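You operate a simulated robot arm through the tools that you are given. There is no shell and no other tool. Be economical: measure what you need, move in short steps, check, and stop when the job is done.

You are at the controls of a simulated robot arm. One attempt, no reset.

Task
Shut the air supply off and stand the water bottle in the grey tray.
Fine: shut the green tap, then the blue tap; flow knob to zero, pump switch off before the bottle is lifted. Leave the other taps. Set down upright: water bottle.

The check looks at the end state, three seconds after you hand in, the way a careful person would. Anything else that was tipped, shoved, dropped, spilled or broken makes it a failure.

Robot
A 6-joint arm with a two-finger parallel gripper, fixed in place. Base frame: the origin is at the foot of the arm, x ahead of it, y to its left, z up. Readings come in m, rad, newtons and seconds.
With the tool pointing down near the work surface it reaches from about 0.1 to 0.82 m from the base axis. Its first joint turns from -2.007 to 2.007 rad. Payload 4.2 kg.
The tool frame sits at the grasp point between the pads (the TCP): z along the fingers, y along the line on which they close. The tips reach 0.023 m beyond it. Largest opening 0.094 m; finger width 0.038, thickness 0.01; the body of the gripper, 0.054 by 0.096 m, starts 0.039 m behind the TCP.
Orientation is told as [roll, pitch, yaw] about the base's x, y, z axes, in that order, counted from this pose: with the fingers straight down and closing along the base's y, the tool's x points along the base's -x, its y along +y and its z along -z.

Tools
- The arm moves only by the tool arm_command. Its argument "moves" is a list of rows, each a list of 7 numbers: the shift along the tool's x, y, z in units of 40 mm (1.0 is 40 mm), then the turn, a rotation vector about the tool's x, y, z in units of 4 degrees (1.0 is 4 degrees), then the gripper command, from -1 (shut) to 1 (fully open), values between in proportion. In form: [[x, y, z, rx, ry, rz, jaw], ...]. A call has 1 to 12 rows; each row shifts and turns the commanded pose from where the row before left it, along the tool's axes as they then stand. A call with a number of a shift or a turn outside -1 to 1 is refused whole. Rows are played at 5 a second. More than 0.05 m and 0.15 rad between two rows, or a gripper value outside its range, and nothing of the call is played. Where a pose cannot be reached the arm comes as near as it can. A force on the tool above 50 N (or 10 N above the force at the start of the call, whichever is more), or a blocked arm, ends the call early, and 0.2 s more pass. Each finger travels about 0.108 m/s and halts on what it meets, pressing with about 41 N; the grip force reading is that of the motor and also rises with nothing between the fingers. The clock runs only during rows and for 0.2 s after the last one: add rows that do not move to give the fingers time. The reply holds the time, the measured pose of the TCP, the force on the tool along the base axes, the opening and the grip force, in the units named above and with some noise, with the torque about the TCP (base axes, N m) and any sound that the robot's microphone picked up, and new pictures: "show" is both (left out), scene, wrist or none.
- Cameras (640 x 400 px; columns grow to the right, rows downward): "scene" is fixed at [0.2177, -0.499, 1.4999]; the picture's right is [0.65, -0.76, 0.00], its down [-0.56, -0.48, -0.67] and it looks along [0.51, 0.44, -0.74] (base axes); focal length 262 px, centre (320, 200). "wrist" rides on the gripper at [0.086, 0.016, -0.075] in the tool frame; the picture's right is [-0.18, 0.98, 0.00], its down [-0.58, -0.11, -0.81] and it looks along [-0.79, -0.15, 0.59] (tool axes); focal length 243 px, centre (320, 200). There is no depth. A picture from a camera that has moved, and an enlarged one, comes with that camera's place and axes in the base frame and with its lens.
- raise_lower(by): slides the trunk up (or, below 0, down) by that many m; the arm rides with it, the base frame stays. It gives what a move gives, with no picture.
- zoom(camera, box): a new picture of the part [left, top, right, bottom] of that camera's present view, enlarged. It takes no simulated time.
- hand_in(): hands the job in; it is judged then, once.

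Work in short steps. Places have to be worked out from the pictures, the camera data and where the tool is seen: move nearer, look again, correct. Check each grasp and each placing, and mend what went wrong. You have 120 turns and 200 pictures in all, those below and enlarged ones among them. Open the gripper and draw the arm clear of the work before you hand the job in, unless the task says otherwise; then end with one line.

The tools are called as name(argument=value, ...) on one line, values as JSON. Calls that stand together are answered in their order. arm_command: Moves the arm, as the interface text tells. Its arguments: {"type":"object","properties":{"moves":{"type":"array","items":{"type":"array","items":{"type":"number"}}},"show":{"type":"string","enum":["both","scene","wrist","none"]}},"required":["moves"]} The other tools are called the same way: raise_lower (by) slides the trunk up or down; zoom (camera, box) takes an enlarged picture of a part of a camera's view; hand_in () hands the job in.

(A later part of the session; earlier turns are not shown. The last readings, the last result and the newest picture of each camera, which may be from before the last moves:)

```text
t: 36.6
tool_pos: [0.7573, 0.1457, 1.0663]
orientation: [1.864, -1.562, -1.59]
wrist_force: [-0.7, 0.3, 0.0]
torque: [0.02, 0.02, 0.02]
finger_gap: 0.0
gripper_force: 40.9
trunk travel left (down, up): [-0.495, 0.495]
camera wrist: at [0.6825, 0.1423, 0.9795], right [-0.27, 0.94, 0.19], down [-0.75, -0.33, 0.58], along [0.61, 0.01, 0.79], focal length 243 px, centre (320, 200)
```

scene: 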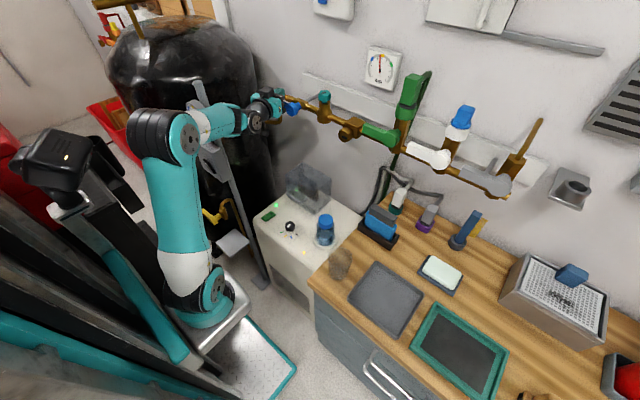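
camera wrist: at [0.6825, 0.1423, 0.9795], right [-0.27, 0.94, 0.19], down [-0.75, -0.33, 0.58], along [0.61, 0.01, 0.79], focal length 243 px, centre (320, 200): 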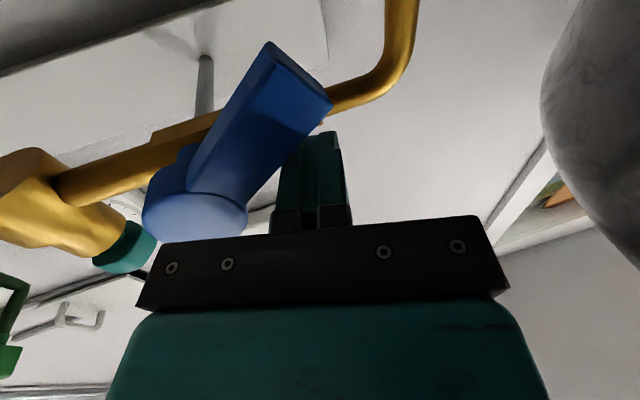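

The handle turns down easily. I'll continue down and then sweep in -y.

arm_command(moves=[[0.13, 0, 0, 0, 0, 0, -1], [0.13, 0, 0, 0, 0, 0, -1], [0.13, 0, 0, 0, 0, 0, -1], [0.13, 0, 0, 0, 0, 0, -1], [0.13, 0, 0, 0, 0, 0, -1], [0.13, -0.1, -0.02, 0, 0, 0, -1], [0.13, -0.12, -0.03, 0, 0, 0, -1], [0.1, -0.15, -0.04, 0, 0, 0, -1]], show="wrist")

```text
t: 38.4
tool_pos: [0.76, 0.1307, 1.0255]
orientation: [1.957, -1.562, -1.684]
wrist_force: [0.4, 1.0, -0.1]
torque: [0.02, 0.0, 0.0]
finger_gap: 0.0002
gripper_force: 41.1
trunk travel left (down, up): [-0.495, 0.495]
camera wrist: at [0.6839, 0.127, 0.9384], right [-0.27, 0.94, 0.19], down [-0.75, -0.33, 0.58], along [0.61, 0.01, 0.79], focal length 243 px, centre (320, 200)
```

wrist: 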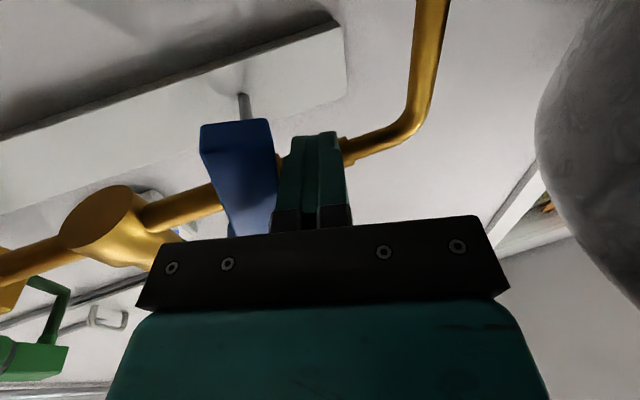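

It is now at about 60–70°. I'll keep sweeping in -y and slightly down until the stop is felt.

arm_command(moves=[[0.12, -0.12, -0.03, 0, 0, 0, -1], [0.12, -0.12, -0.03, 0, 0, 0, -1], [0.12, -0.12, -0.03, 0, 0, 0, -1], [0.08, -0.1, -0.03, 0, 0, 0, -1], [0.05, -0.1, -0.03, 0, 0, 0, -1]], show="wrist")

```text
t: 39.7
tool_pos: [0.7592, 0.1165, 1.0116]
orientation: [2.421, -1.549, -2.13]
wrist_force: [1.3, 31.5, 4.4]
torque: [-0.69, 0.04, -0.12]
finger_gap: 0.0
gripper_force: 40.3
trunk travel left (down, up): [-0.495, 0.495]
stopped in row 5: the force on the tool passed its limit at 54 N (the readings are from after the stop); the commanded pose is now the measured one
camera wrist: at [0.6833, 0.1125, 0.9227], right [-0.28, 0.94, 0.2], down [-0.75, -0.35, 0.57], along [0.6, 0.01, 0.8], focal length 243 px, centre (320, 200)
```

wrist: 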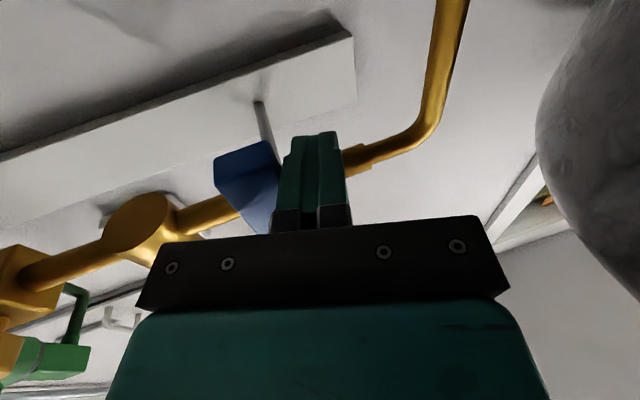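

Stop felt (54 N), with the handle hanging straight down. I'll back off and check the blue handle's angle and the gauge.

arm_command(moves=[[0, 0.2, 0, 0, 0, 0, -1], [0, 0, -0.9, 0, 0, 0, -1], [0, 0, -0.9, 0, 0, 0, -1], [0, -0.9, -0.6, 0, 0, 0, -1], [0, -0.9, -0.25, 0, 0, 0, -1], [0, -0.9, -0.25, 0, 0, 0, -1], [0, -0.9, -0.25, 0, 0, 0, -1]], show="both")

zoom(camera="scene", box=[240, 40, 400, 140])

```text
t: 41.3
tool_pos: [0.6767, -0.0548, 1.0053]
orientation: [2.462, -1.554, -2.183]
wrist_force: [-0.2, 0.1, 0.4]
torque: [0.03, -0.01, 0.0]
finger_gap: 0.0
gripper_force: 40.9
trunk travel left (down, up): [-0.495, 0.495]
camera wrist: at [0.601, -0.0588, 0.9173], right [-0.28, 0.94, 0.2], down [-0.75, -0.34, 0.57], along [0.6, 0.01, 0.8], focal length 243 px, centre (320, 200)
```

scene: 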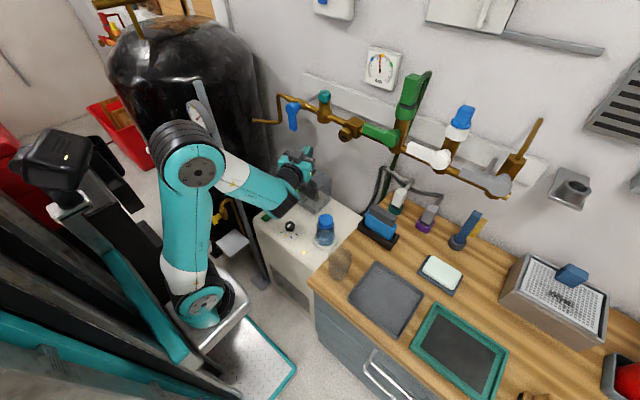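
wrist: 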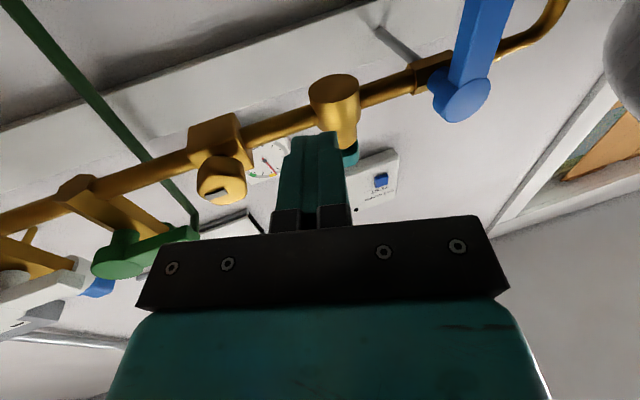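

```text
4.00 times, centred on (320, 90) of scene
camera zoom: at [0.2177, -0.499, 1.4999], right [0.65, -0.76, 0.0], down [-0.56, -0.48, -0.67], along [0.51, 0.44, -0.74], focal length 1050 px, centre (320, 640)
```

zoom: 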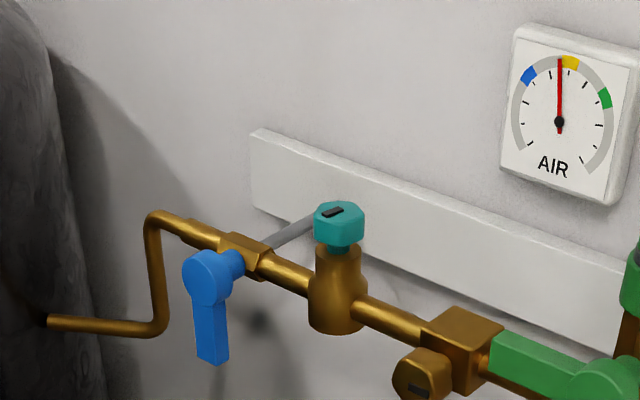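

Blue is vertical at its stop, so both taps are shut, in order. Next I'll turn the tool to point down, backing off from the wall, to look at the pump box.

arm_command(moves=[[-0.3, 0, -0.9, 0, 1, 0, -1], [-0.3, 0, -0.5, 0, 1, 0, -1], [0, 0, 0, 0, 1, 0, -1], [0, 0, 0, 0, 1, 0, -1], [0, 0, 0, 0, 1, 0, -1], [0, 0, 0, 0, 1, 0, -1], [0, 0, 0, 0, 1, 0, -1], [0, 0, 0, 0, 1, 0, -1], [0, 0, 0, 0, 1, 0, -1], [0, 0, 0, 0, 1, 0, -1], [0, 0, 0, 0, 1, 0, -1], [0, 0, 0, 0, 1, 0, -1]], show="none")

arm_command(moves=[[0, 0, 0, 0, 1, 1, -1], [0, 0, 0, 0, 1, 1, -1], [0, 0, 0, 0, 1, 1, -1], [0, 0, 0, 0, 1, 1, -1], [0, 0, 0, 0, 1, 0, -1], [0, 0, 0, 0, 1, 0, -1], [0, 0, 0, 0, 1, 0, -1], [0, 0, 0, 0, 1, 0, -1], [0, 0, 0, 0, 1, 0, -1], [0, 0, 0, 0, 1, 0, -1]], show="both")

zoom(camera="scene", box=[245, 155, 405, 255])

```text
t: 43.9
tool_pos: [0.624, -0.0685, 1.0302]
orientation: [0.017, -0.745, 0.271]
wrist_force: [0.6, 0.4, -0.4]
torque: [0.01, 0.03, 0.01]
finger_gap: 0.0001
gripper_force: 41.2
trunk travel left (down, up): [-0.495, 0.495]
```

```text
t: 46.1
tool_pos: [0.6227, -0.0692, 1.0318]
orientation: [0.169, -0.025, 0.049]
wrist_force: [-0.4, -0.2, 0.4]
torque: [-0.01, -0.01, -0.02]
finger_gap: 0.0001
gripper_force: 41.0
trunk travel left (down, up): [-0.495, 0.495]
camera wrist: at [0.5347, -0.0698, 1.1054], right [0.13, 0.98, 0.17], down [0.57, -0.22, 0.79], along [0.81, -0.01, -0.59], focal length 243 px, centre (320, 200)
```

scene: 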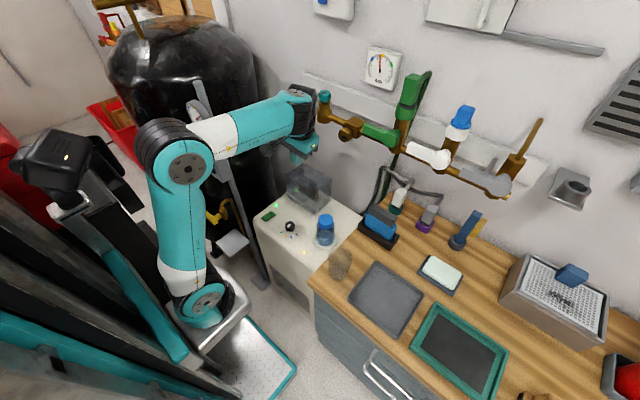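
wrist: 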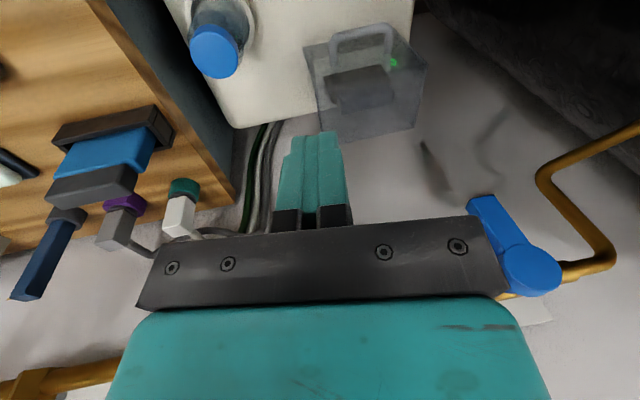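

```text
4.00 times, centred on (325, 205) of scene
camera zoom: at [0.2177, -0.499, 1.4999], right [0.65, -0.76, 0.0], down [-0.56, -0.48, -0.67], along [0.51, 0.44, -0.74], focal length 1050 px, centre (300, 180)
```

zoom: 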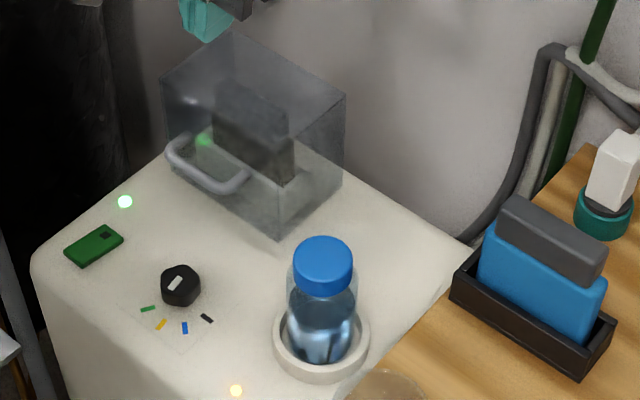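

The bottle cap top is near (0.65, -0.15, 0.79). I'll level the tool and move over the pump panel to see the knob, green tab and covered switch up close.

arm_command(moves=[[0.4, 0.4, 0, 0.8, 0, 0.6, -1], [0.4, 0.4, 0, 0.8, 0, 0, -1], [0.4, 0.4, 0, 0.8, 0, 0, -1], [0.3, 0.4, 0.8, 0, 0, 0, -1], [0, 0.2, 0.8, 0, 0, 0, -1], [0, 0, 0.8, 0, 0, 0, -1], [0, 0, 0.8, 0, 0, 0, -1]], show="both")

zoom(camera="wrist", box=[240, 0, 480, 150])

```text
t: 47.7
tool_pos: [0.5648, 0.0032, 0.9109]
orientation: [0.004, -0.018, 0.007]
wrist_force: [0.4, 0.1, 0.7]
torque: [0.02, 0.0, 0.01]
finger_gap: 0.0
gripper_force: 40.7
trunk travel left (down, up): [-0.495, 0.495]
camera wrist: at [0.4767, 0.0178, 0.9835], right [0.18, 0.98, 0.01], down [0.57, -0.11, 0.82], along [0.81, -0.14, -0.58], focal length 243 px, centre (320, 200)
```

scene: 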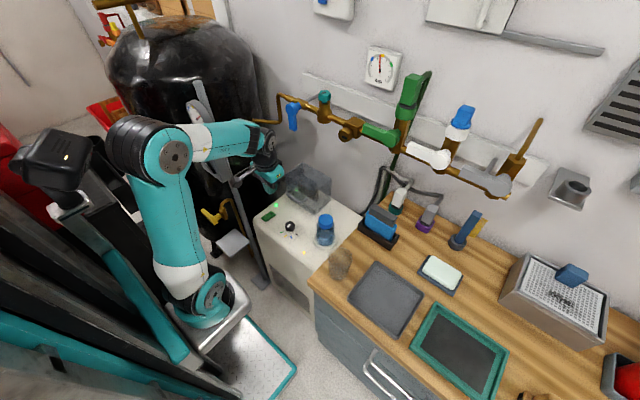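
wrist: 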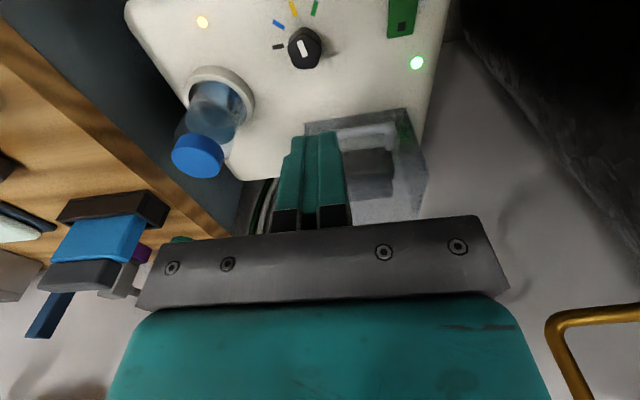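

```text
2.67 times, centred on (360, 75) of wrist
camera zoom: at [0.4767, 0.0178, 0.9835], right [0.18, 0.98, 0.01], down [0.57, -0.11, 0.82], along [0.81, -0.14, -0.58], focal length 647 px, centre (213, 533)
```

zoom: 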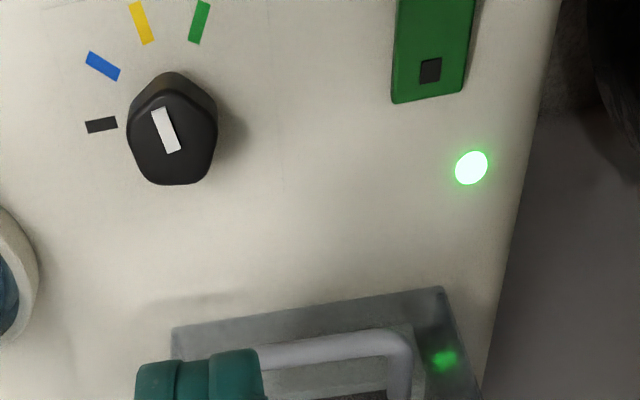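

The knob points at the yellow mark, and the marks run black, blue, yellow, green, so black is presumably zero. I'll move back toward the base to see the green plate and the cover better.

arm_command(moves=[[0.9, 0, 0, 0, 0, 0, -1], [0.9, 0, 0, 0, 0, 0, -1], [0.5, 0.2, 0, 0, 0, 0, -1]], show="wrist")

zoom(camera="wrist", box=[240, 0, 480, 150])

zoom(camera="wrist", box=[100, 0, 260, 100])

```text
t: 48.5
tool_pos: [0.4713, 0.008, 0.9081]
orientation: [0.003, -0.018, 0.004]
wrist_force: [0.2, 0.0, 0.2]
torque: [0.02, -0.02, -0.02]
finger_gap: 0.0001
gripper_force: 40.7
trunk travel left (down, up): [-0.495, 0.495]
camera wrist: at [0.3833, 0.0236, 0.9808], right [0.18, 0.98, 0.01], down [0.57, -0.11, 0.82], along [0.81, -0.14, -0.58], focal length 243 px, centre (320, 200)
```

wrist: 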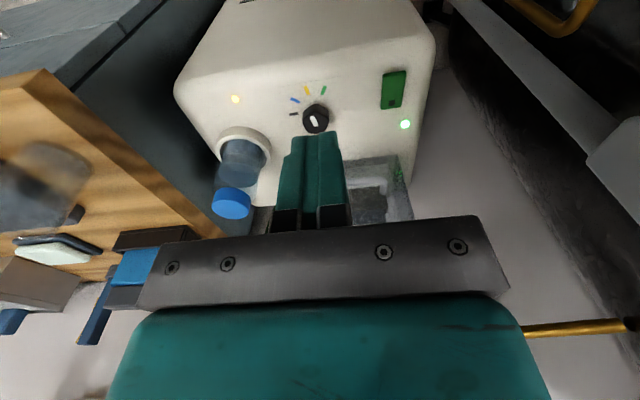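

```text
2.67 times, centred on (360, 75) of wrist
camera zoom: at [0.3833, 0.0236, 0.9808], right [0.18, 0.98, 0.01], down [0.57, -0.11, 0.82], along [0.81, -0.14, -0.58], focal length 647 px, centre (213, 533)
```

zoom: 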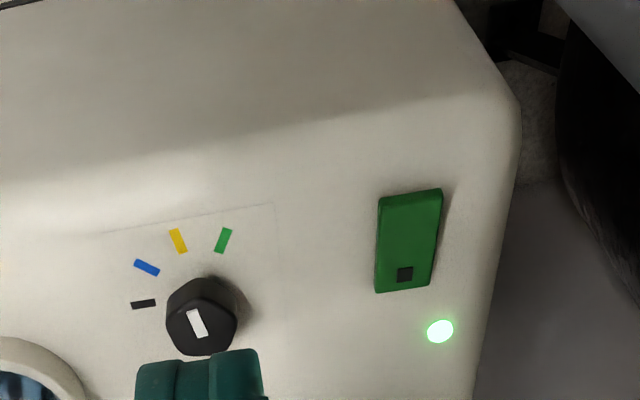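

```text
4.00 times, centred on (180, 50) of wrist
camera zoom: at [0.3833, 0.0236, 0.9808], right [0.18, 0.98, 0.01], down [0.57, -0.11, 0.82], along [0.81, -0.14, -0.58], focal length 970 px, centre (880, 800)
```

zoom: 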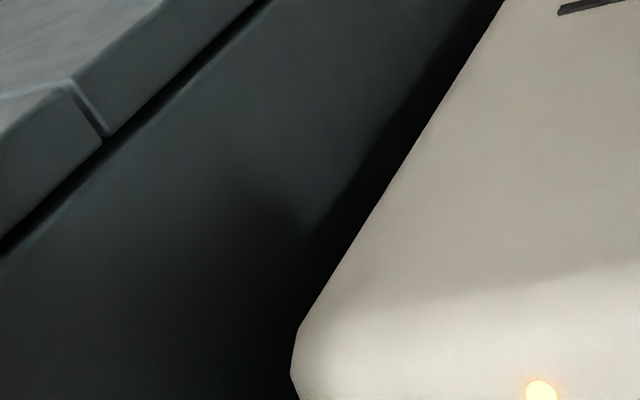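

The green plate at about (0.584, 0.09) looks like a rocker with a lit lamp beside it, but I need to see what is under the clear cover. I'll move to a viewpoint beside it.

arm_command(moves=[[-0.9, -0.6, 0, 0, 0, 0, -1], [-0.9, -0.7, 0, 0, 0, 0, -1], [-0.9, -0.7, 0, 0, 0, 0, -1]], show="wrist")

zoom(camera="wrist", box=[330, 40, 490, 140])

zoom(camera="scene", box=[260, 150, 340, 250])

```text
t: 49.3
tool_pos: [0.5794, -0.0716, 0.9077]
orientation: [0.002, -0.02, 0.008]
wrist_force: [0.2, 1.1, 0.7]
torque: [-0.02, -0.01, -0.02]
finger_gap: 0.0
gripper_force: 41.2
trunk travel left (down, up): [-0.495, 0.495]
camera wrist: at [0.4922, -0.0556, 0.9798], right [0.18, 0.98, 0.01], down [0.57, -0.11, 0.82], along [0.8, -0.14, -0.58], focal length 243 px, centre (320, 200)
```

wrist: 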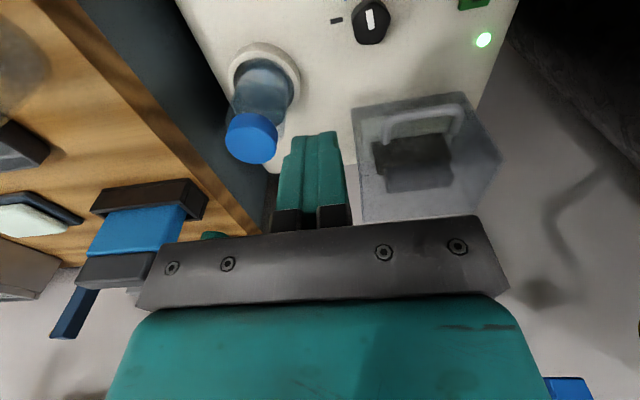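

```text
4.00 times, centred on (410, 90) of wrist
camera zoom: at [0.4922, -0.0556, 0.9798], right [0.18, 0.98, 0.01], down [0.57, -0.11, 0.82], along [0.8, -0.14, -0.58], focal length 970 px, centre (-40, 640)
```

zoom: 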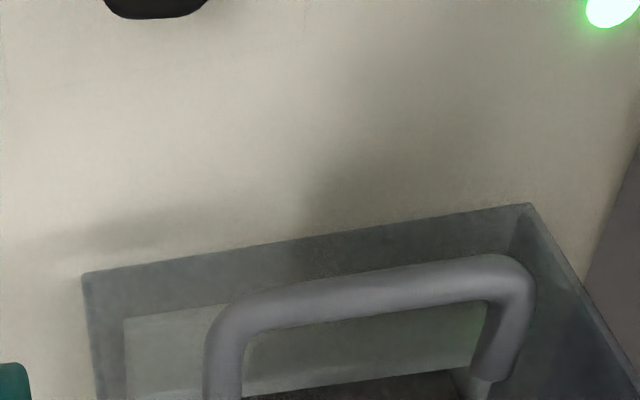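

```text
4.00 times, centred on (300, 200) of scene
camera zoom: at [0.2177, -0.499, 1.4999], right [0.65, -0.76, 0.0], down [-0.56, -0.48, -0.67], along [0.51, 0.44, -0.74], focal length 1050 px, centre (400, 200)
```

zoom: 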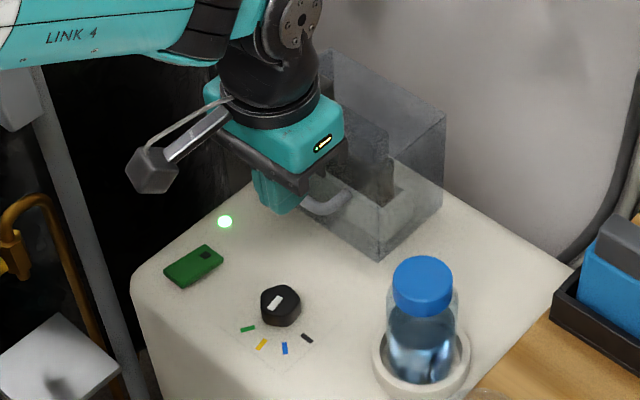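

I'll look deeper into the cover in the present wrist view.

zoom(camera="wrist", box=[345, 85, 505, 225])

zoom(camera="scene", box=[275, 200, 305, 220])

```text
2.86 times, centred on (425, 155) of wrist
camera zoom: at [0.4922, -0.0556, 0.9798], right [0.18, 0.98, 0.01], down [0.57, -0.11, 0.82], along [0.8, -0.14, -0.58], focal length 693 px, centre (20, 329)
```

zoom: 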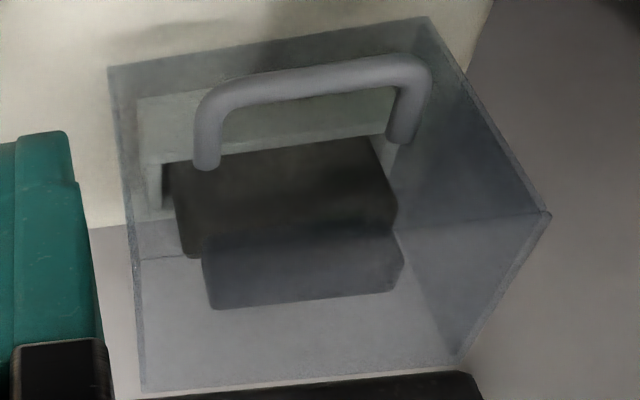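

```text
16.00 times, centred on (290, 210) of scene
camera zoom: at [0.2177, -0.499, 1.4999], right [0.65, -0.76, 0.0], down [-0.56, -0.48, -0.67], along [0.51, 0.44, -0.74], focal length 4199 px, centre (800, 40)
```

zoom: 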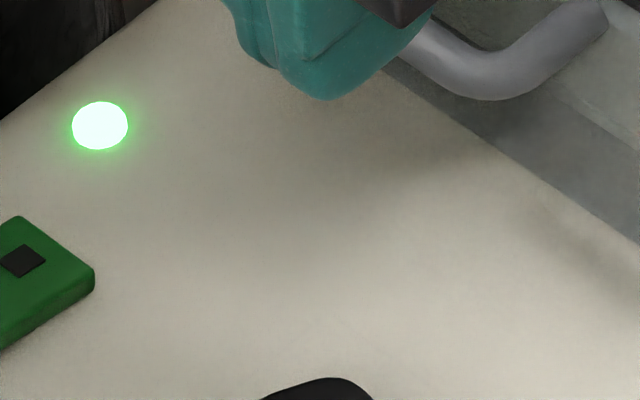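

I'll enlarge the green rocker in the scene view to see its tilt.

zoom(camera="scene", box=[252, 200, 302, 242])

```text
9.52 times, centred on (277, 221) of scene
camera zoom: at [0.2177, -0.499, 1.4999], right [0.65, -0.76, 0.0], down [-0.56, -0.48, -0.67], along [0.51, 0.44, -0.74], focal length 2500 px, centre (730, 0)
```

zoom: 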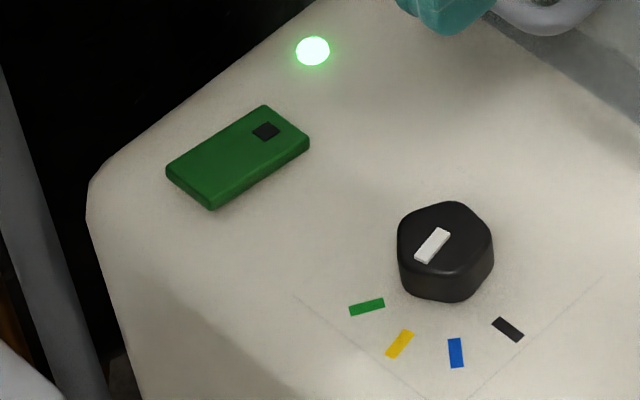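

The marks lie about 40° apart: black (zero) at -92°, and the pointer is at yellow, -171°. So the knob needs about +80° as seen from above. To keep the camera away from the bottle, I'll first yaw the tool -80° above the knob.

arm_command(moves=[[-0.5, 0.65, 0, 0, 0, 1, -1], [0, 0, 0, 0, 0, 1, -1], [0, 0, 0, 0, 0, 1, -1], [0, 0, 0, 0, 0, 1, -1], [0, 0, 0, 0, 0, 1, 0], [0, 0, 0, 0, 0, 1, 1], [0, 0, 0, 0, 0, 1, 1], [0, 0, 0, 0, 0, 1, 1], [0, 0, 0, 0, 0, 1, 1], [0, 0, 0, 0, 0, 1, 1]], show="none")

arm_command(moves=[[0, 0, 0, 0, 0, 1, 1], [0, 0, 0, 0, 0, 1, 1], [0, 0, 0, 0, 0, 1, 1], [0, 0, 0, 0, 0, 1, 1], [0, 0, 0, 0, 0, 1, 1], [0, 0, 0, 0, 0, 1, 1], [0, 0, 0, 0, 0, 1, 1], [0, 0, 0, 0, 0, 1, 1], [0, 0, 0, 0, 0, 1, 1], [0, 0, 0, 0, 0, 1, 1]], show="both")

```text
t: 51.5
tool_pos: [0.6008, -0.0433, 0.9068]
orientation: [0.013, -0.012, -0.693]
wrist_force: [-1.0, 0.7, -0.5]
torque: [-0.03, 0.0, 0.01]
finger_gap: 0.0942
gripper_force: 0.1
trunk travel left (down, up): [-0.495, 0.495]
```

```text
t: 53.7
tool_pos: [0.6009, -0.044, 0.9078]
orientation: [0.019, 0.0, -1.39]
wrist_force: [-0.2, 0.6, 0.4]
torque: [0.03, -0.01, -0.01]
finger_gap: 0.094
gripper_force: 0.1
trunk travel left (down, up): [-0.495, 0.495]
camera wrist: at [0.6, 0.0443, 0.9831], right [1.0, -0.01, 0.02], down [-0.02, -0.59, 0.8], along [0.01, -0.8, -0.59], focal length 243 px, centre (320, 200)
```

scene: 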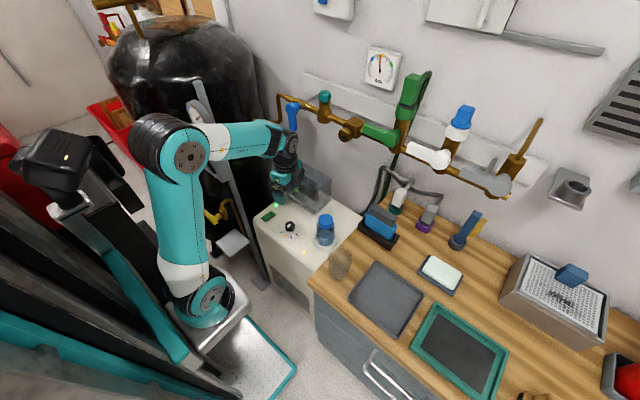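
wrist: 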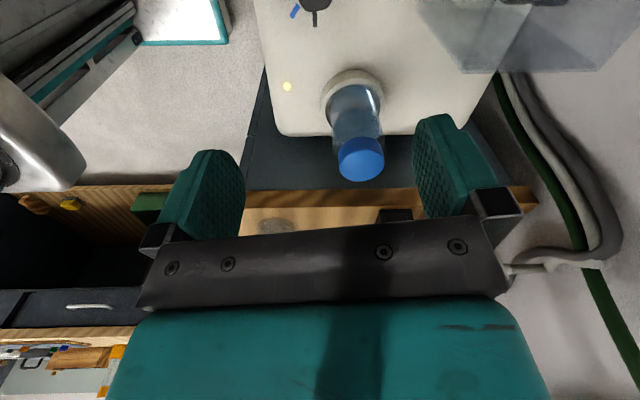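

The knob is at about (0.600, -0.020). I'll centre over it with open jaws and lower to just above it.

arm_command(moves=[[0.6, 0.08, 0.5, 0, 0, 0, 0.6], [0, 0, 0.9, 0, 0, 0, 0.6], [0, 0, 0.9, 0, 0, 0, 0.6], [0, 0, 0.9, 0, 0, 0, 0.6], [0, 0, 0.9, 0, 0, 0, 0.6]], show="both")

zoom(camera="scene", box=[250, 170, 350, 250])

```text
t: 54.9
tool_pos: [0.6028, -0.0185, 0.7471]
orientation: [0.021, 0.0, -1.389]
wrist_force: [0.6, 0.8, 0.0]
torque: [-0.01, -0.02, 0.04]
finger_gap: 0.0754
gripper_force: 0.1
trunk travel left (down, up): [-0.495, 0.495]
camera wrist: at [0.6021, 0.0696, 0.8203], right [1.0, 0.0, 0.02], down [-0.02, -0.59, 0.8], along [0.01, -0.8, -0.59], focal length 243 px, centre (320, 200)
```

scene: 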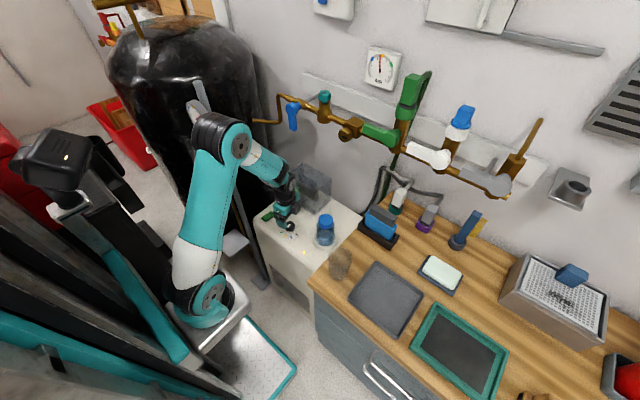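
wrist: 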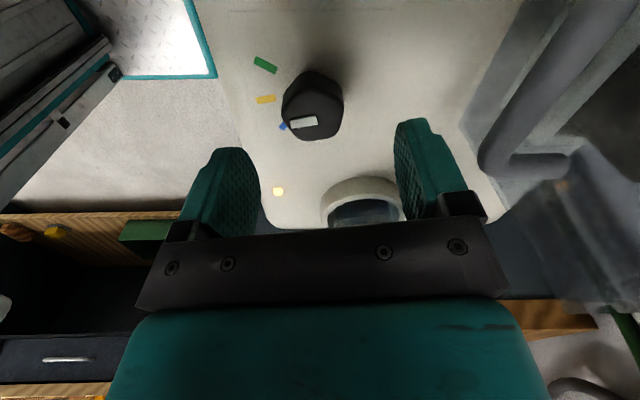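

```text
5.00 times, centred on (300, 210) of scene
camera zoom: at [0.2177, -0.499, 1.4999], right [0.65, -0.76, 0.0], down [-0.56, -0.48, -0.67], along [0.51, 0.44, -0.74], focal length 1312 px, centre (420, 150)
```

zoom: 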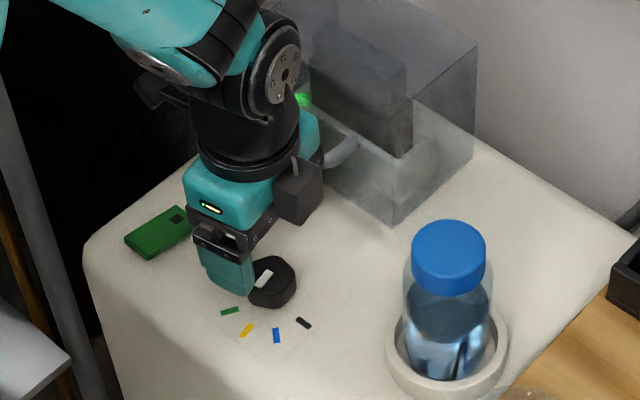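

The knob is centred between the fingers and its top is at about z 0.70. I'll lower to TCP z about 0.70 and close on it.

arm_command(moves=[[0, -0.03, 0.6, 0, 0, 0, 0.6], [0, 0, 0.55, 0, 0, 0, 0.6], [0, 0, 0, 0, 0, 0, 0.6]], show="wrist")

```text
t: 55.7
tool_pos: [0.6038, -0.02, 0.6992]
orientation: [0.017, 0.0, -1.39]
wrist_force: [0.0, -0.1, 0.9]
torque: [0.01, 0.01, 0.0]
finger_gap: 0.0752
gripper_force: 0.0
trunk travel left (down, up): [-0.495, 0.495]
camera wrist: at [0.603, 0.0669, 0.7732], right [1.0, 0.0, 0.02], down [-0.02, -0.59, 0.8], along [0.01, -0.8, -0.59], focal length 243 px, centre (320, 200)
```

wrist: 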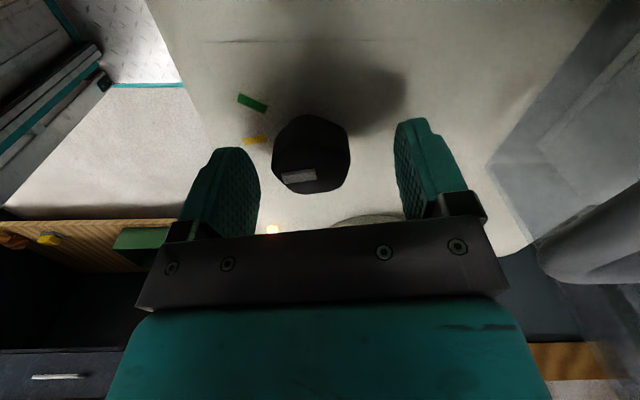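

The fingers straddle the knob. I'll go 4 mm lower and close.

arm_command(moves=[[0, -0.03, 0.1, 0, 0, 0, 0.6], [0, 0, 0, 0, 0, 0, 0], [0, 0, 0, 0, 0, 0, -0.5], [0, 0, 0, 0, 0, 0, -0.5]], show="wrist")

```text
t: 56.7
tool_pos: [0.5993, -0.0208, 0.6945]
orientation: [0.012, -0.002, -1.389]
wrist_force: [-20.6, -4.2, 3.3]
torque: [-0.18, 1.25, 0.02]
finger_gap: 0.04
gripper_force: 45.0
trunk travel left (down, up): [-0.495, 0.495]
camera wrist: at [0.5997, 0.067, 0.7686], right [1.0, 0.0, 0.01], down [-0.01, -0.59, 0.81], along [0.0, -0.81, -0.59], focal length 243 px, centre (320, 200)
```

wrist: 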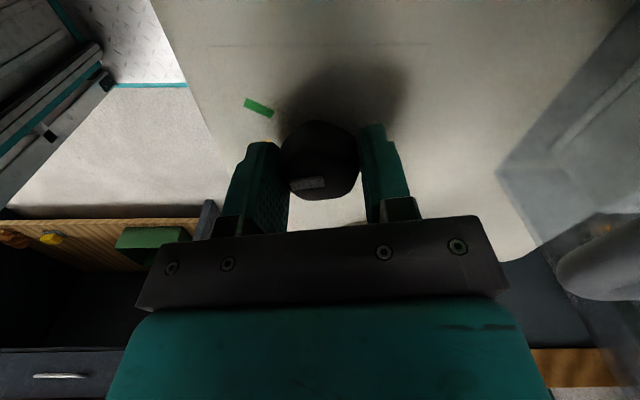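

The knob is gripped at 40 mm. I'll trim 1.5 mm in -x to relieve side load and rotate 40° (counter-clockwise from above).

arm_command(moves=[[0, -0.04, 0, 0, 0, 0, -0.5], [0, 0, 0, 0, 0, -1, -0.5], [0, 0, 0, 0, 0, -1, -0.5], [0, 0, 0, 0, 0, -1, -0.5], [0, 0, 0, 0, 0, -1, -0.5], [0, 0, 0, 0, 0, -1, -0.5], [0, 0, 0, 0, 0, -1, -0.5], [0, 0, 0, 0, 0, -1, -0.5], [0, 0, 0, 0, 0, -1, -0.5], [0, 0, 0, 0, 0, -1, -0.5], [0, 0, 0, 0, 0, -1, -0.5]], show="wrist")

```text
t: 59.1
tool_pos: [0.6006, -0.02, 0.6932]
orientation: [0.014, -0.014, -0.691]
wrist_force: [1.6, -17.7, 6.3]
torque: [-0.3, 0.67, 0.02]
finger_gap: 0.0398
gripper_force: 44.6
trunk travel left (down, up): [-0.495, 0.495]
camera wrist: at [0.5426, 0.0469, 0.7674], right [0.77, 0.64, 0.02], down [0.36, -0.46, 0.81], along [0.53, -0.62, -0.58], focal length 243 px, centre (320, 200)
```

wrist: 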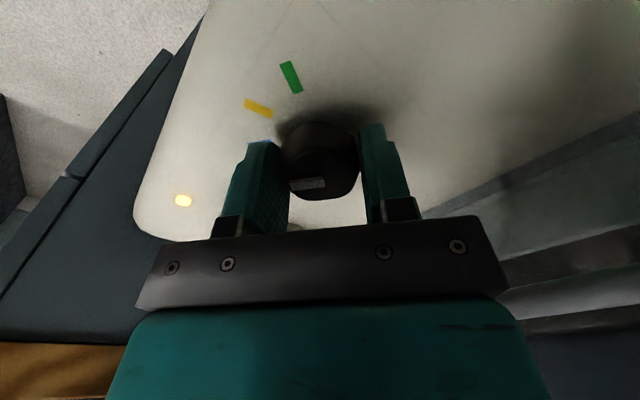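

The knob rotates with the tool. I'll turn 40° more.

arm_command(moves=[[0, 0, 0, 0, 0, -1, -0.5], [0, 0, 0, 0, 0, -1, -0.5], [0, 0, 0, 0, 0, -1, -0.5], [0, 0, 0, 0, 0, -1, -0.5], [0, 0, 0, 0, 0, -1, -0.5], [0, 0, 0, 0, 0, -1, -0.5], [0, 0, 0, 0, 0, -1, -0.5], [0, 0, 0, 0, 0, -1, -0.5], [0, 0, 0, 0, 0, -1, -0.5], [0, 0, 0, 0, 0, -0.5, -0.5]], show="wrist")

```text
t: 61.3
tool_pos: [0.6005, -0.0202, 0.6937]
orientation: [0.001, -0.022, -0.028]
wrist_force: [14.6, -20.7, 0.9]
torque: [-0.05, -0.95, 0.04]
finger_gap: 0.0399
gripper_force: 44.7
trunk travel left (down, up): [-0.495, 0.495]
camera wrist: at [0.5128, -0.0015, 0.7663], right [0.21, 0.98, 0.01], down [0.56, -0.13, 0.82], along [0.8, -0.17, -0.57], focal length 243 px, centre (320, 200)
```

wrist: 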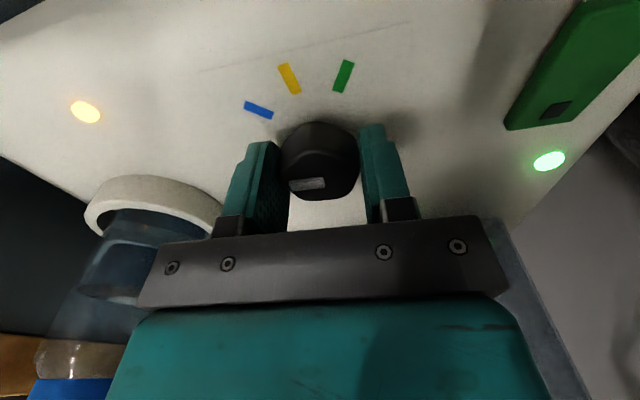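

It has turned 78° and the pointer should now be at black. I'll release, rise, and check.

arm_command(moves=[[0, 0, 0, 0, 0, 0, 0.5], [0, 0, 0, 0, 0, 0, 0.5], [0, 0, -0.8, 0, 0, 0, 0.5], [0, 0, -1, 0, 0, 0, 0.5], [0.5, 0, -1, 0, 0, 0, 0.5], [0.6, 0, -1, 0, 0, 0, 0.5]], show="both")

zoom(camera="wrist", box=[240, 20, 480, 170])

zoom(camera="scene", box=[252, 180, 342, 252])

```text
t: 62.7
tool_pos: [0.5507, -0.0183, 0.845]
orientation: [0.004, -0.018, -0.028]
wrist_force: [-0.6, 0.7, -0.3]
torque: [0.01, 0.04, -0.01]
finger_gap: 0.0705
gripper_force: 0.0
trunk travel left (down, up): [-0.495, 0.495]
camera wrist: at [0.4631, 0.0007, 0.9178], right [0.21, 0.98, 0.01], down [0.56, -0.13, 0.82], along [0.8, -0.17, -0.58], focal length 243 px, centre (320, 200)
```

scene: 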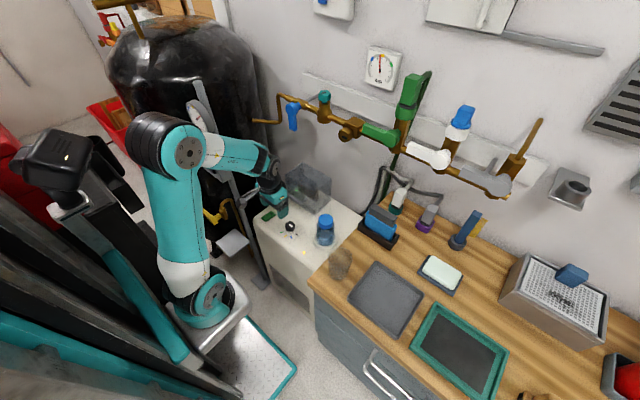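
wrist: 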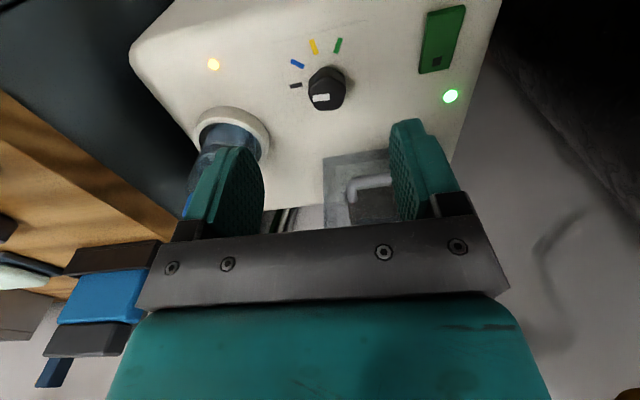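

```text
2.67 times, centred on (360, 95) of wrist
camera zoom: at [0.4631, 0.0007, 0.9178], right [0.21, 0.98, 0.01], down [0.56, -0.13, 0.82], along [0.8, -0.17, -0.58], focal length 647 px, centre (213, 480)
```

zoom: 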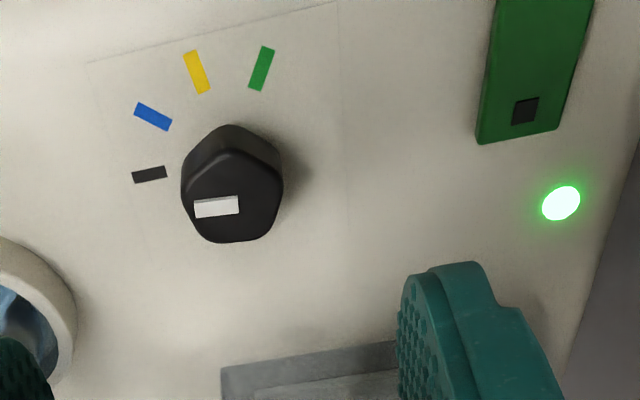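

```text
5.56 times, centred on (297, 216) of scene
camera zoom: at [0.2177, -0.499, 1.4999], right [0.65, -0.76, 0.0], down [-0.56, -0.48, -0.67], along [0.51, 0.44, -0.74], focal length 1458 px, centre (448, 111)
```

zoom: 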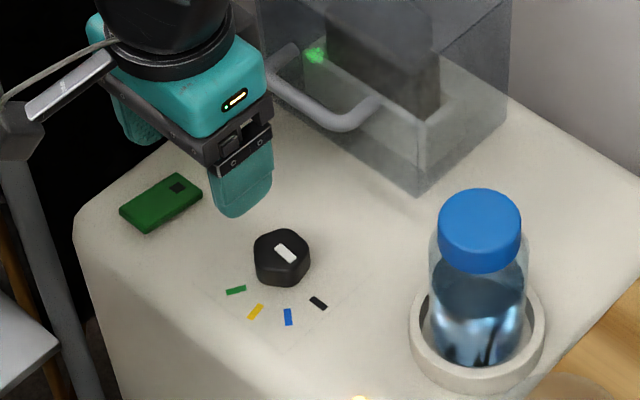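

The knob pointer and the black dash are parallel within about 1°, so flow is at zero. The green glow in the cover works out as a mirror image of the lamp, so the green rocker beside the lamp is the pump switch. Next I'll move shut fingers above its +x end.

arm_command(moves=[[-0.5, 0.9, 0, 0, 0, -0.4, -1], [-0.5, 0.9, 0, 0, 0, 0, -1], [-0.53, 0.86, 0, 0, 0, 0, -1], [0, 0, 0.9, 0, 0, 0, -1], [0, 0, 0.9, 0, 0, 0, -1], [0, 0, 0.9, 0, 0, 0, -1]], show="both")

zoom(camera="scene", box=[245, 180, 325, 244])

```text
t: 64.1
tool_pos: [0.6154, 0.0856, 0.7374]
orientation: [0.002, -0.017, 0.0]
wrist_force: [-0.4, -0.3, -0.1]
torque: [-0.02, 0.05, -0.02]
finger_gap: 0.0
gripper_force: 40.8
trunk travel left (down, up): [-0.495, 0.495]
camera wrist: at [0.5276, 0.102, 0.8104], right [0.18, 0.98, 0.01], down [0.57, -0.11, 0.82], along [0.8, -0.15, -0.58], focal length 243 px, centre (320, 200)
```

scene: 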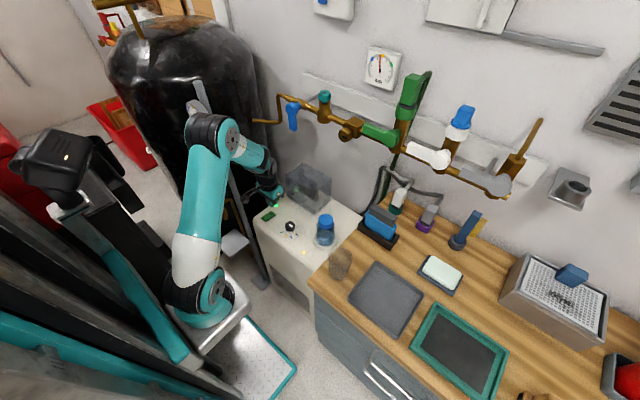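
wrist: 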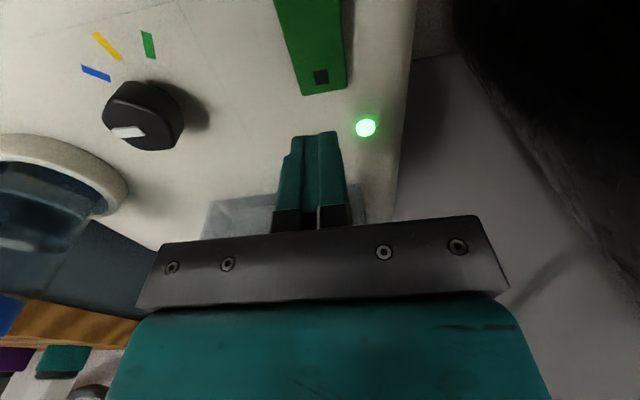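

```text
6.25 times, centred on (285, 212) of scene
camera zoom: at [0.2177, -0.499, 1.4999], right [0.65, -0.76, 0.0], down [-0.56, -0.48, -0.67], along [0.51, 0.44, -0.74], focal length 1640 px, centre (539, 125)
```

zoom: 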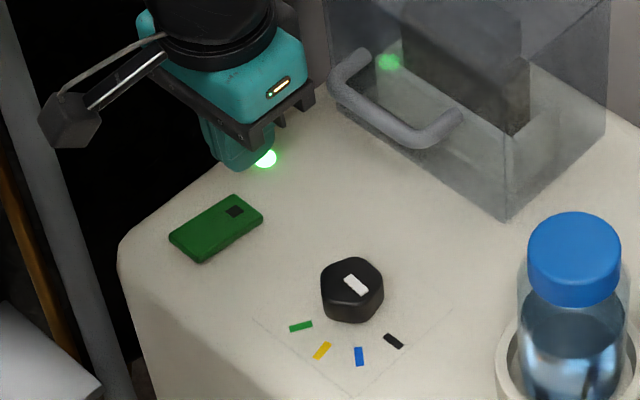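

The rocker spans x 0.556–0.608 at y about 0.09. I'll centre over its +x end and come down gently.

arm_command(moves=[[0.12, 0.11, 0.4, 0, 0, 0, -1], [0, 0, 0.4, 0, 0, 0, -1], [0, 0, 0.1, 0, 0, 0, -1], [0, 0, 0.06, 0, 0, 0, -1], [0, 0, 0.06, 0, 0, 0, -1]], show="wrist")

```text
t: 65.3
tool_pos: [0.6125, 0.0897, 0.6953]
orientation: [0.002, -0.019, -0.001]
wrist_force: [-0.3, 0.0, 1.1]
torque: [0.02, -0.03, 0.02]
finger_gap: 0.0001
gripper_force: 41.3
trunk travel left (down, up): [-0.495, 0.495]
camera wrist: at [0.525, 0.1066, 0.7693], right [0.18, 0.98, 0.01], down [0.57, -0.11, 0.82], along [0.8, -0.15, -0.58], focal length 243 px, centre (320, 200)
```

wrist: 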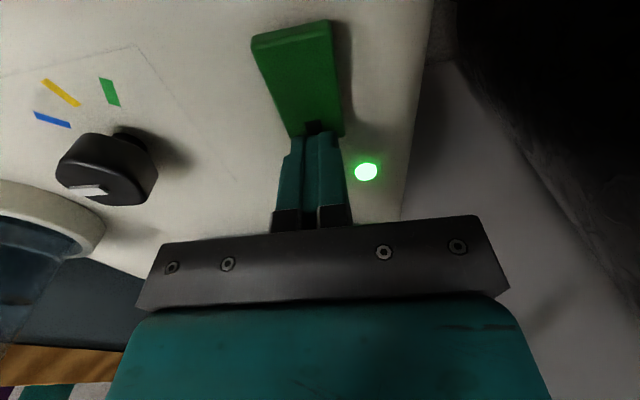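

Seen close, the rocker is a wedge with its -x end raised and the square (+x) end pressed. So OFF is pressing the -x end. I'll lift, shift over it and press gently.

arm_command(moves=[[0, 0, -0.7, 0, 0, 0, -1], [0.75, 0, 0, 0, 0, 0, -1], [0.73, 0, 0, 0, 0, 0, -1], [0, 0, 0.3, 0, 0, 0, -1], [0, 0, 0.1, 0, 0, 0, -1], [0, 0, 0.1, 0, 0, 0, -1], [0, 0, 0.08, 0, 0, 0, -1]], show="wrist")

```text
t: 66.9
tool_pos: [0.5545, 0.0896, 0.7018]
orientation: [0.004, -0.02, 0.002]
wrist_force: [0.1, 0.4, -1.3]
torque: [0.02, 0.04, -0.02]
finger_gap: 0.0
gripper_force: 41.2
trunk travel left (down, up): [-0.495, 0.495]
camera wrist: at [0.467, 0.1062, 0.7741], right [0.18, 0.98, 0.01], down [0.57, -0.11, 0.82], along [0.8, -0.15, -0.58], focal length 243 px, centre (320, 200)
```

wrist: 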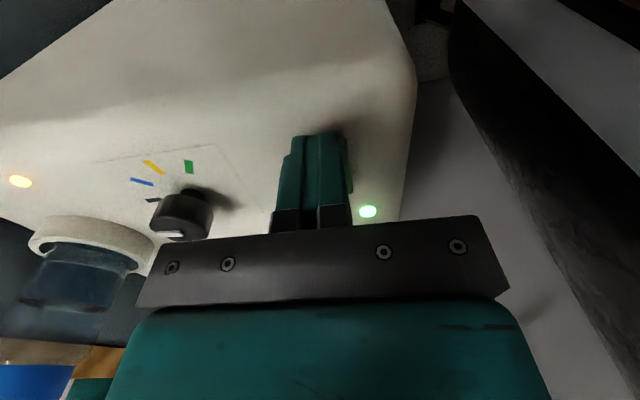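

No contact yet (tip z about 0.679). I'll continue in 2 mm steps.

arm_command(moves=[[0, 0, 0.06, 0, 0, 0, -1], [0, 0, 0.06, 0, 0, 0, -1], [0, 0, 0.06, 0, 0, 0, -1], [0, 0, 0, 0, 0, 0, -1]], show="wrist")

```text
t: 67.9
tool_pos: [0.5539, 0.0915, 0.6939]
orientation: [0.003, -0.019, -0.001]
wrist_force: [0.0, -1.0, -0.3]
torque: [0.01, -0.01, 0.0]
finger_gap: 0.0
gripper_force: 40.9
trunk travel left (down, up): [-0.495, 0.495]
camera wrist: at [0.4668, 0.1072, 0.7665], right [0.18, 0.98, 0.01], down [0.57, -0.11, 0.82], along [0.8, -0.15, -0.58], focal length 243 px, centre (320, 200)
```

wrist: 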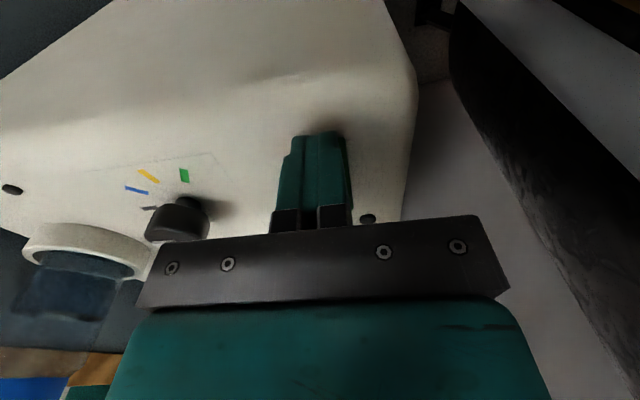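

Both lamps went dark, so the pump is off. I'll rise and verify, viewing the bottle too.

arm_command(moves=[[0, 0, -0.8, 0, 0, 0, -1], [0, 0, -1, 0, 0, 0, -0.5], [0, -0.5, -1, 0, 0, 0, 0], [0, -0.9, -1, 0, 0, 0, 1], [0, -0.9, -1, 0, 0, 0, 1], [0, -0.9, -0.8, 0, 0, 0, 1], [0, -0.6, 0, 0, 0, 0, 1]], show="both")

zoom(camera="scene", box=[252, 180, 352, 260])

zoom(camera="scene", box=[310, 220, 470, 350])

```text
refused: row 4 steps farther than a row can; nothing moved
```

```text
5.00 times, centred on (302, 220) of scene
camera zoom: at [0.2177, -0.499, 1.4999], right [0.65, -0.76, 0.0], down [-0.56, -0.48, -0.67], along [0.51, 0.44, -0.74], focal length 1312 px, centre (410, 100)
```

zoom: 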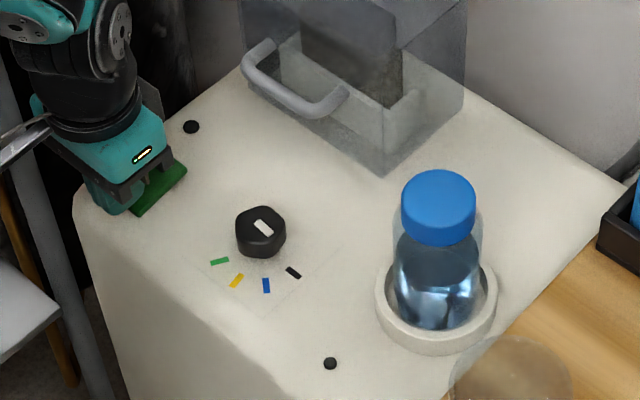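

```text
3.08 times, centred on (390, 285) of scene
camera zoom: at [0.2177, -0.499, 1.4999], right [0.65, -0.76, 0.0], down [-0.56, -0.48, -0.67], along [0.51, 0.44, -0.74], focal length 808 px, centre (105, -62)
```

zoom: 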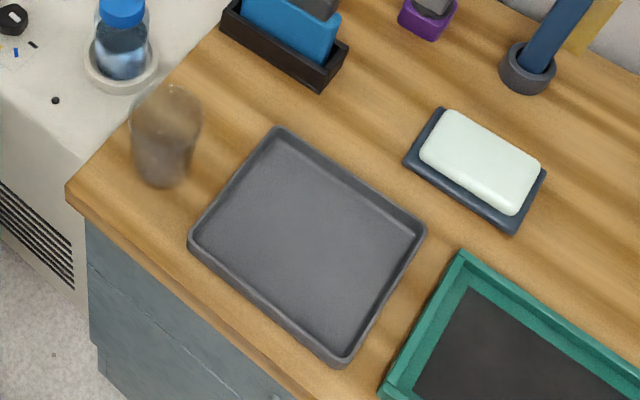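

Lamps are off, the knob is at zero, and the grey tray is empty. I'll rise with legal step sizes and look at the bottle from the wrist camera.

arm_command(moves=[[0, 0, -0.8, 0, 0, 0, -1], [0, 0, -1, 0, 0, 0, -0.5], [0, -0.4, -1, 0, 0, 0, 0], [0, -0.7, -0.8, 0, 0, 0, 1], [0, -0.8, -0.8, 0, 0, 0, 1], [0, -0.8, -0.8, 0, 0, 0, 1], [0, -0.9, 0, 0, 0, 0, 1], [0, -0.9, 0, 0, 0, 0, 1]], show="both")

zoom(camera="scene", box=[252, 190, 302, 230])

```text
t: 69.7
tool_pos: [0.5496, -0.0913, 0.903]
orientation: [0.004, -0.019, -0.001]
wrist_force: [0.0, 0.4, 0.2]
torque: [0.02, 0.02, 0.0]
finger_gap: 0.0939
gripper_force: 0.0
trunk travel left (down, up): [-0.495, 0.495]
camera wrist: at [0.4627, -0.075, 0.9753], right [0.18, 0.98, 0.01], down [0.57, -0.11, 0.82], along [0.8, -0.15, -0.58], focal length 243 px, centre (320, 200)
```

scene: 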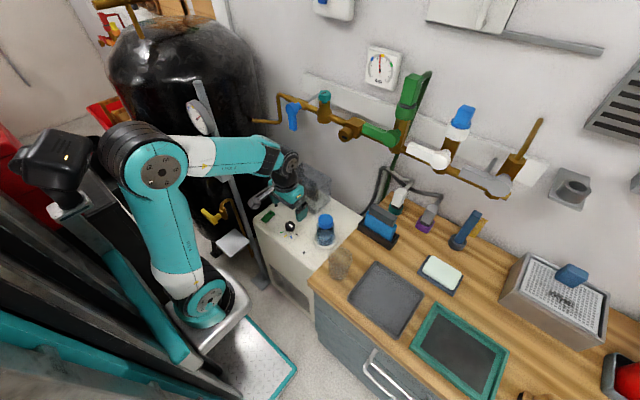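
wrist: 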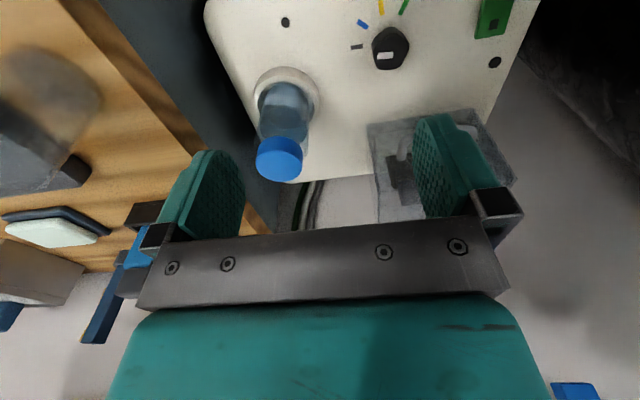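

```text
10.00 times, centred on (277, 210) of scene
camera zoom: at [0.2177, -0.499, 1.4999], right [0.65, -0.76, 0.0], down [-0.56, -0.48, -0.67], along [0.51, 0.44, -0.74], focal length 2625 px, centre (750, 100)
```

zoom: 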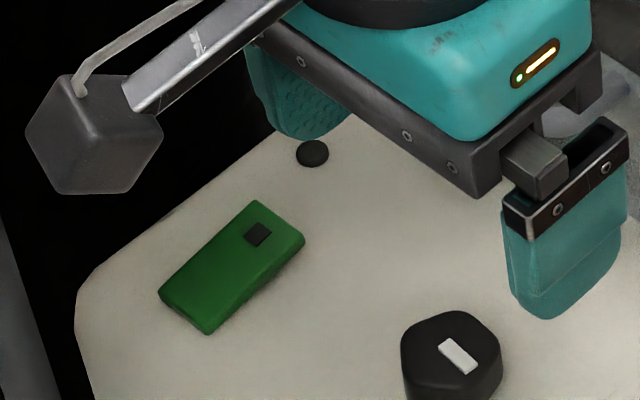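

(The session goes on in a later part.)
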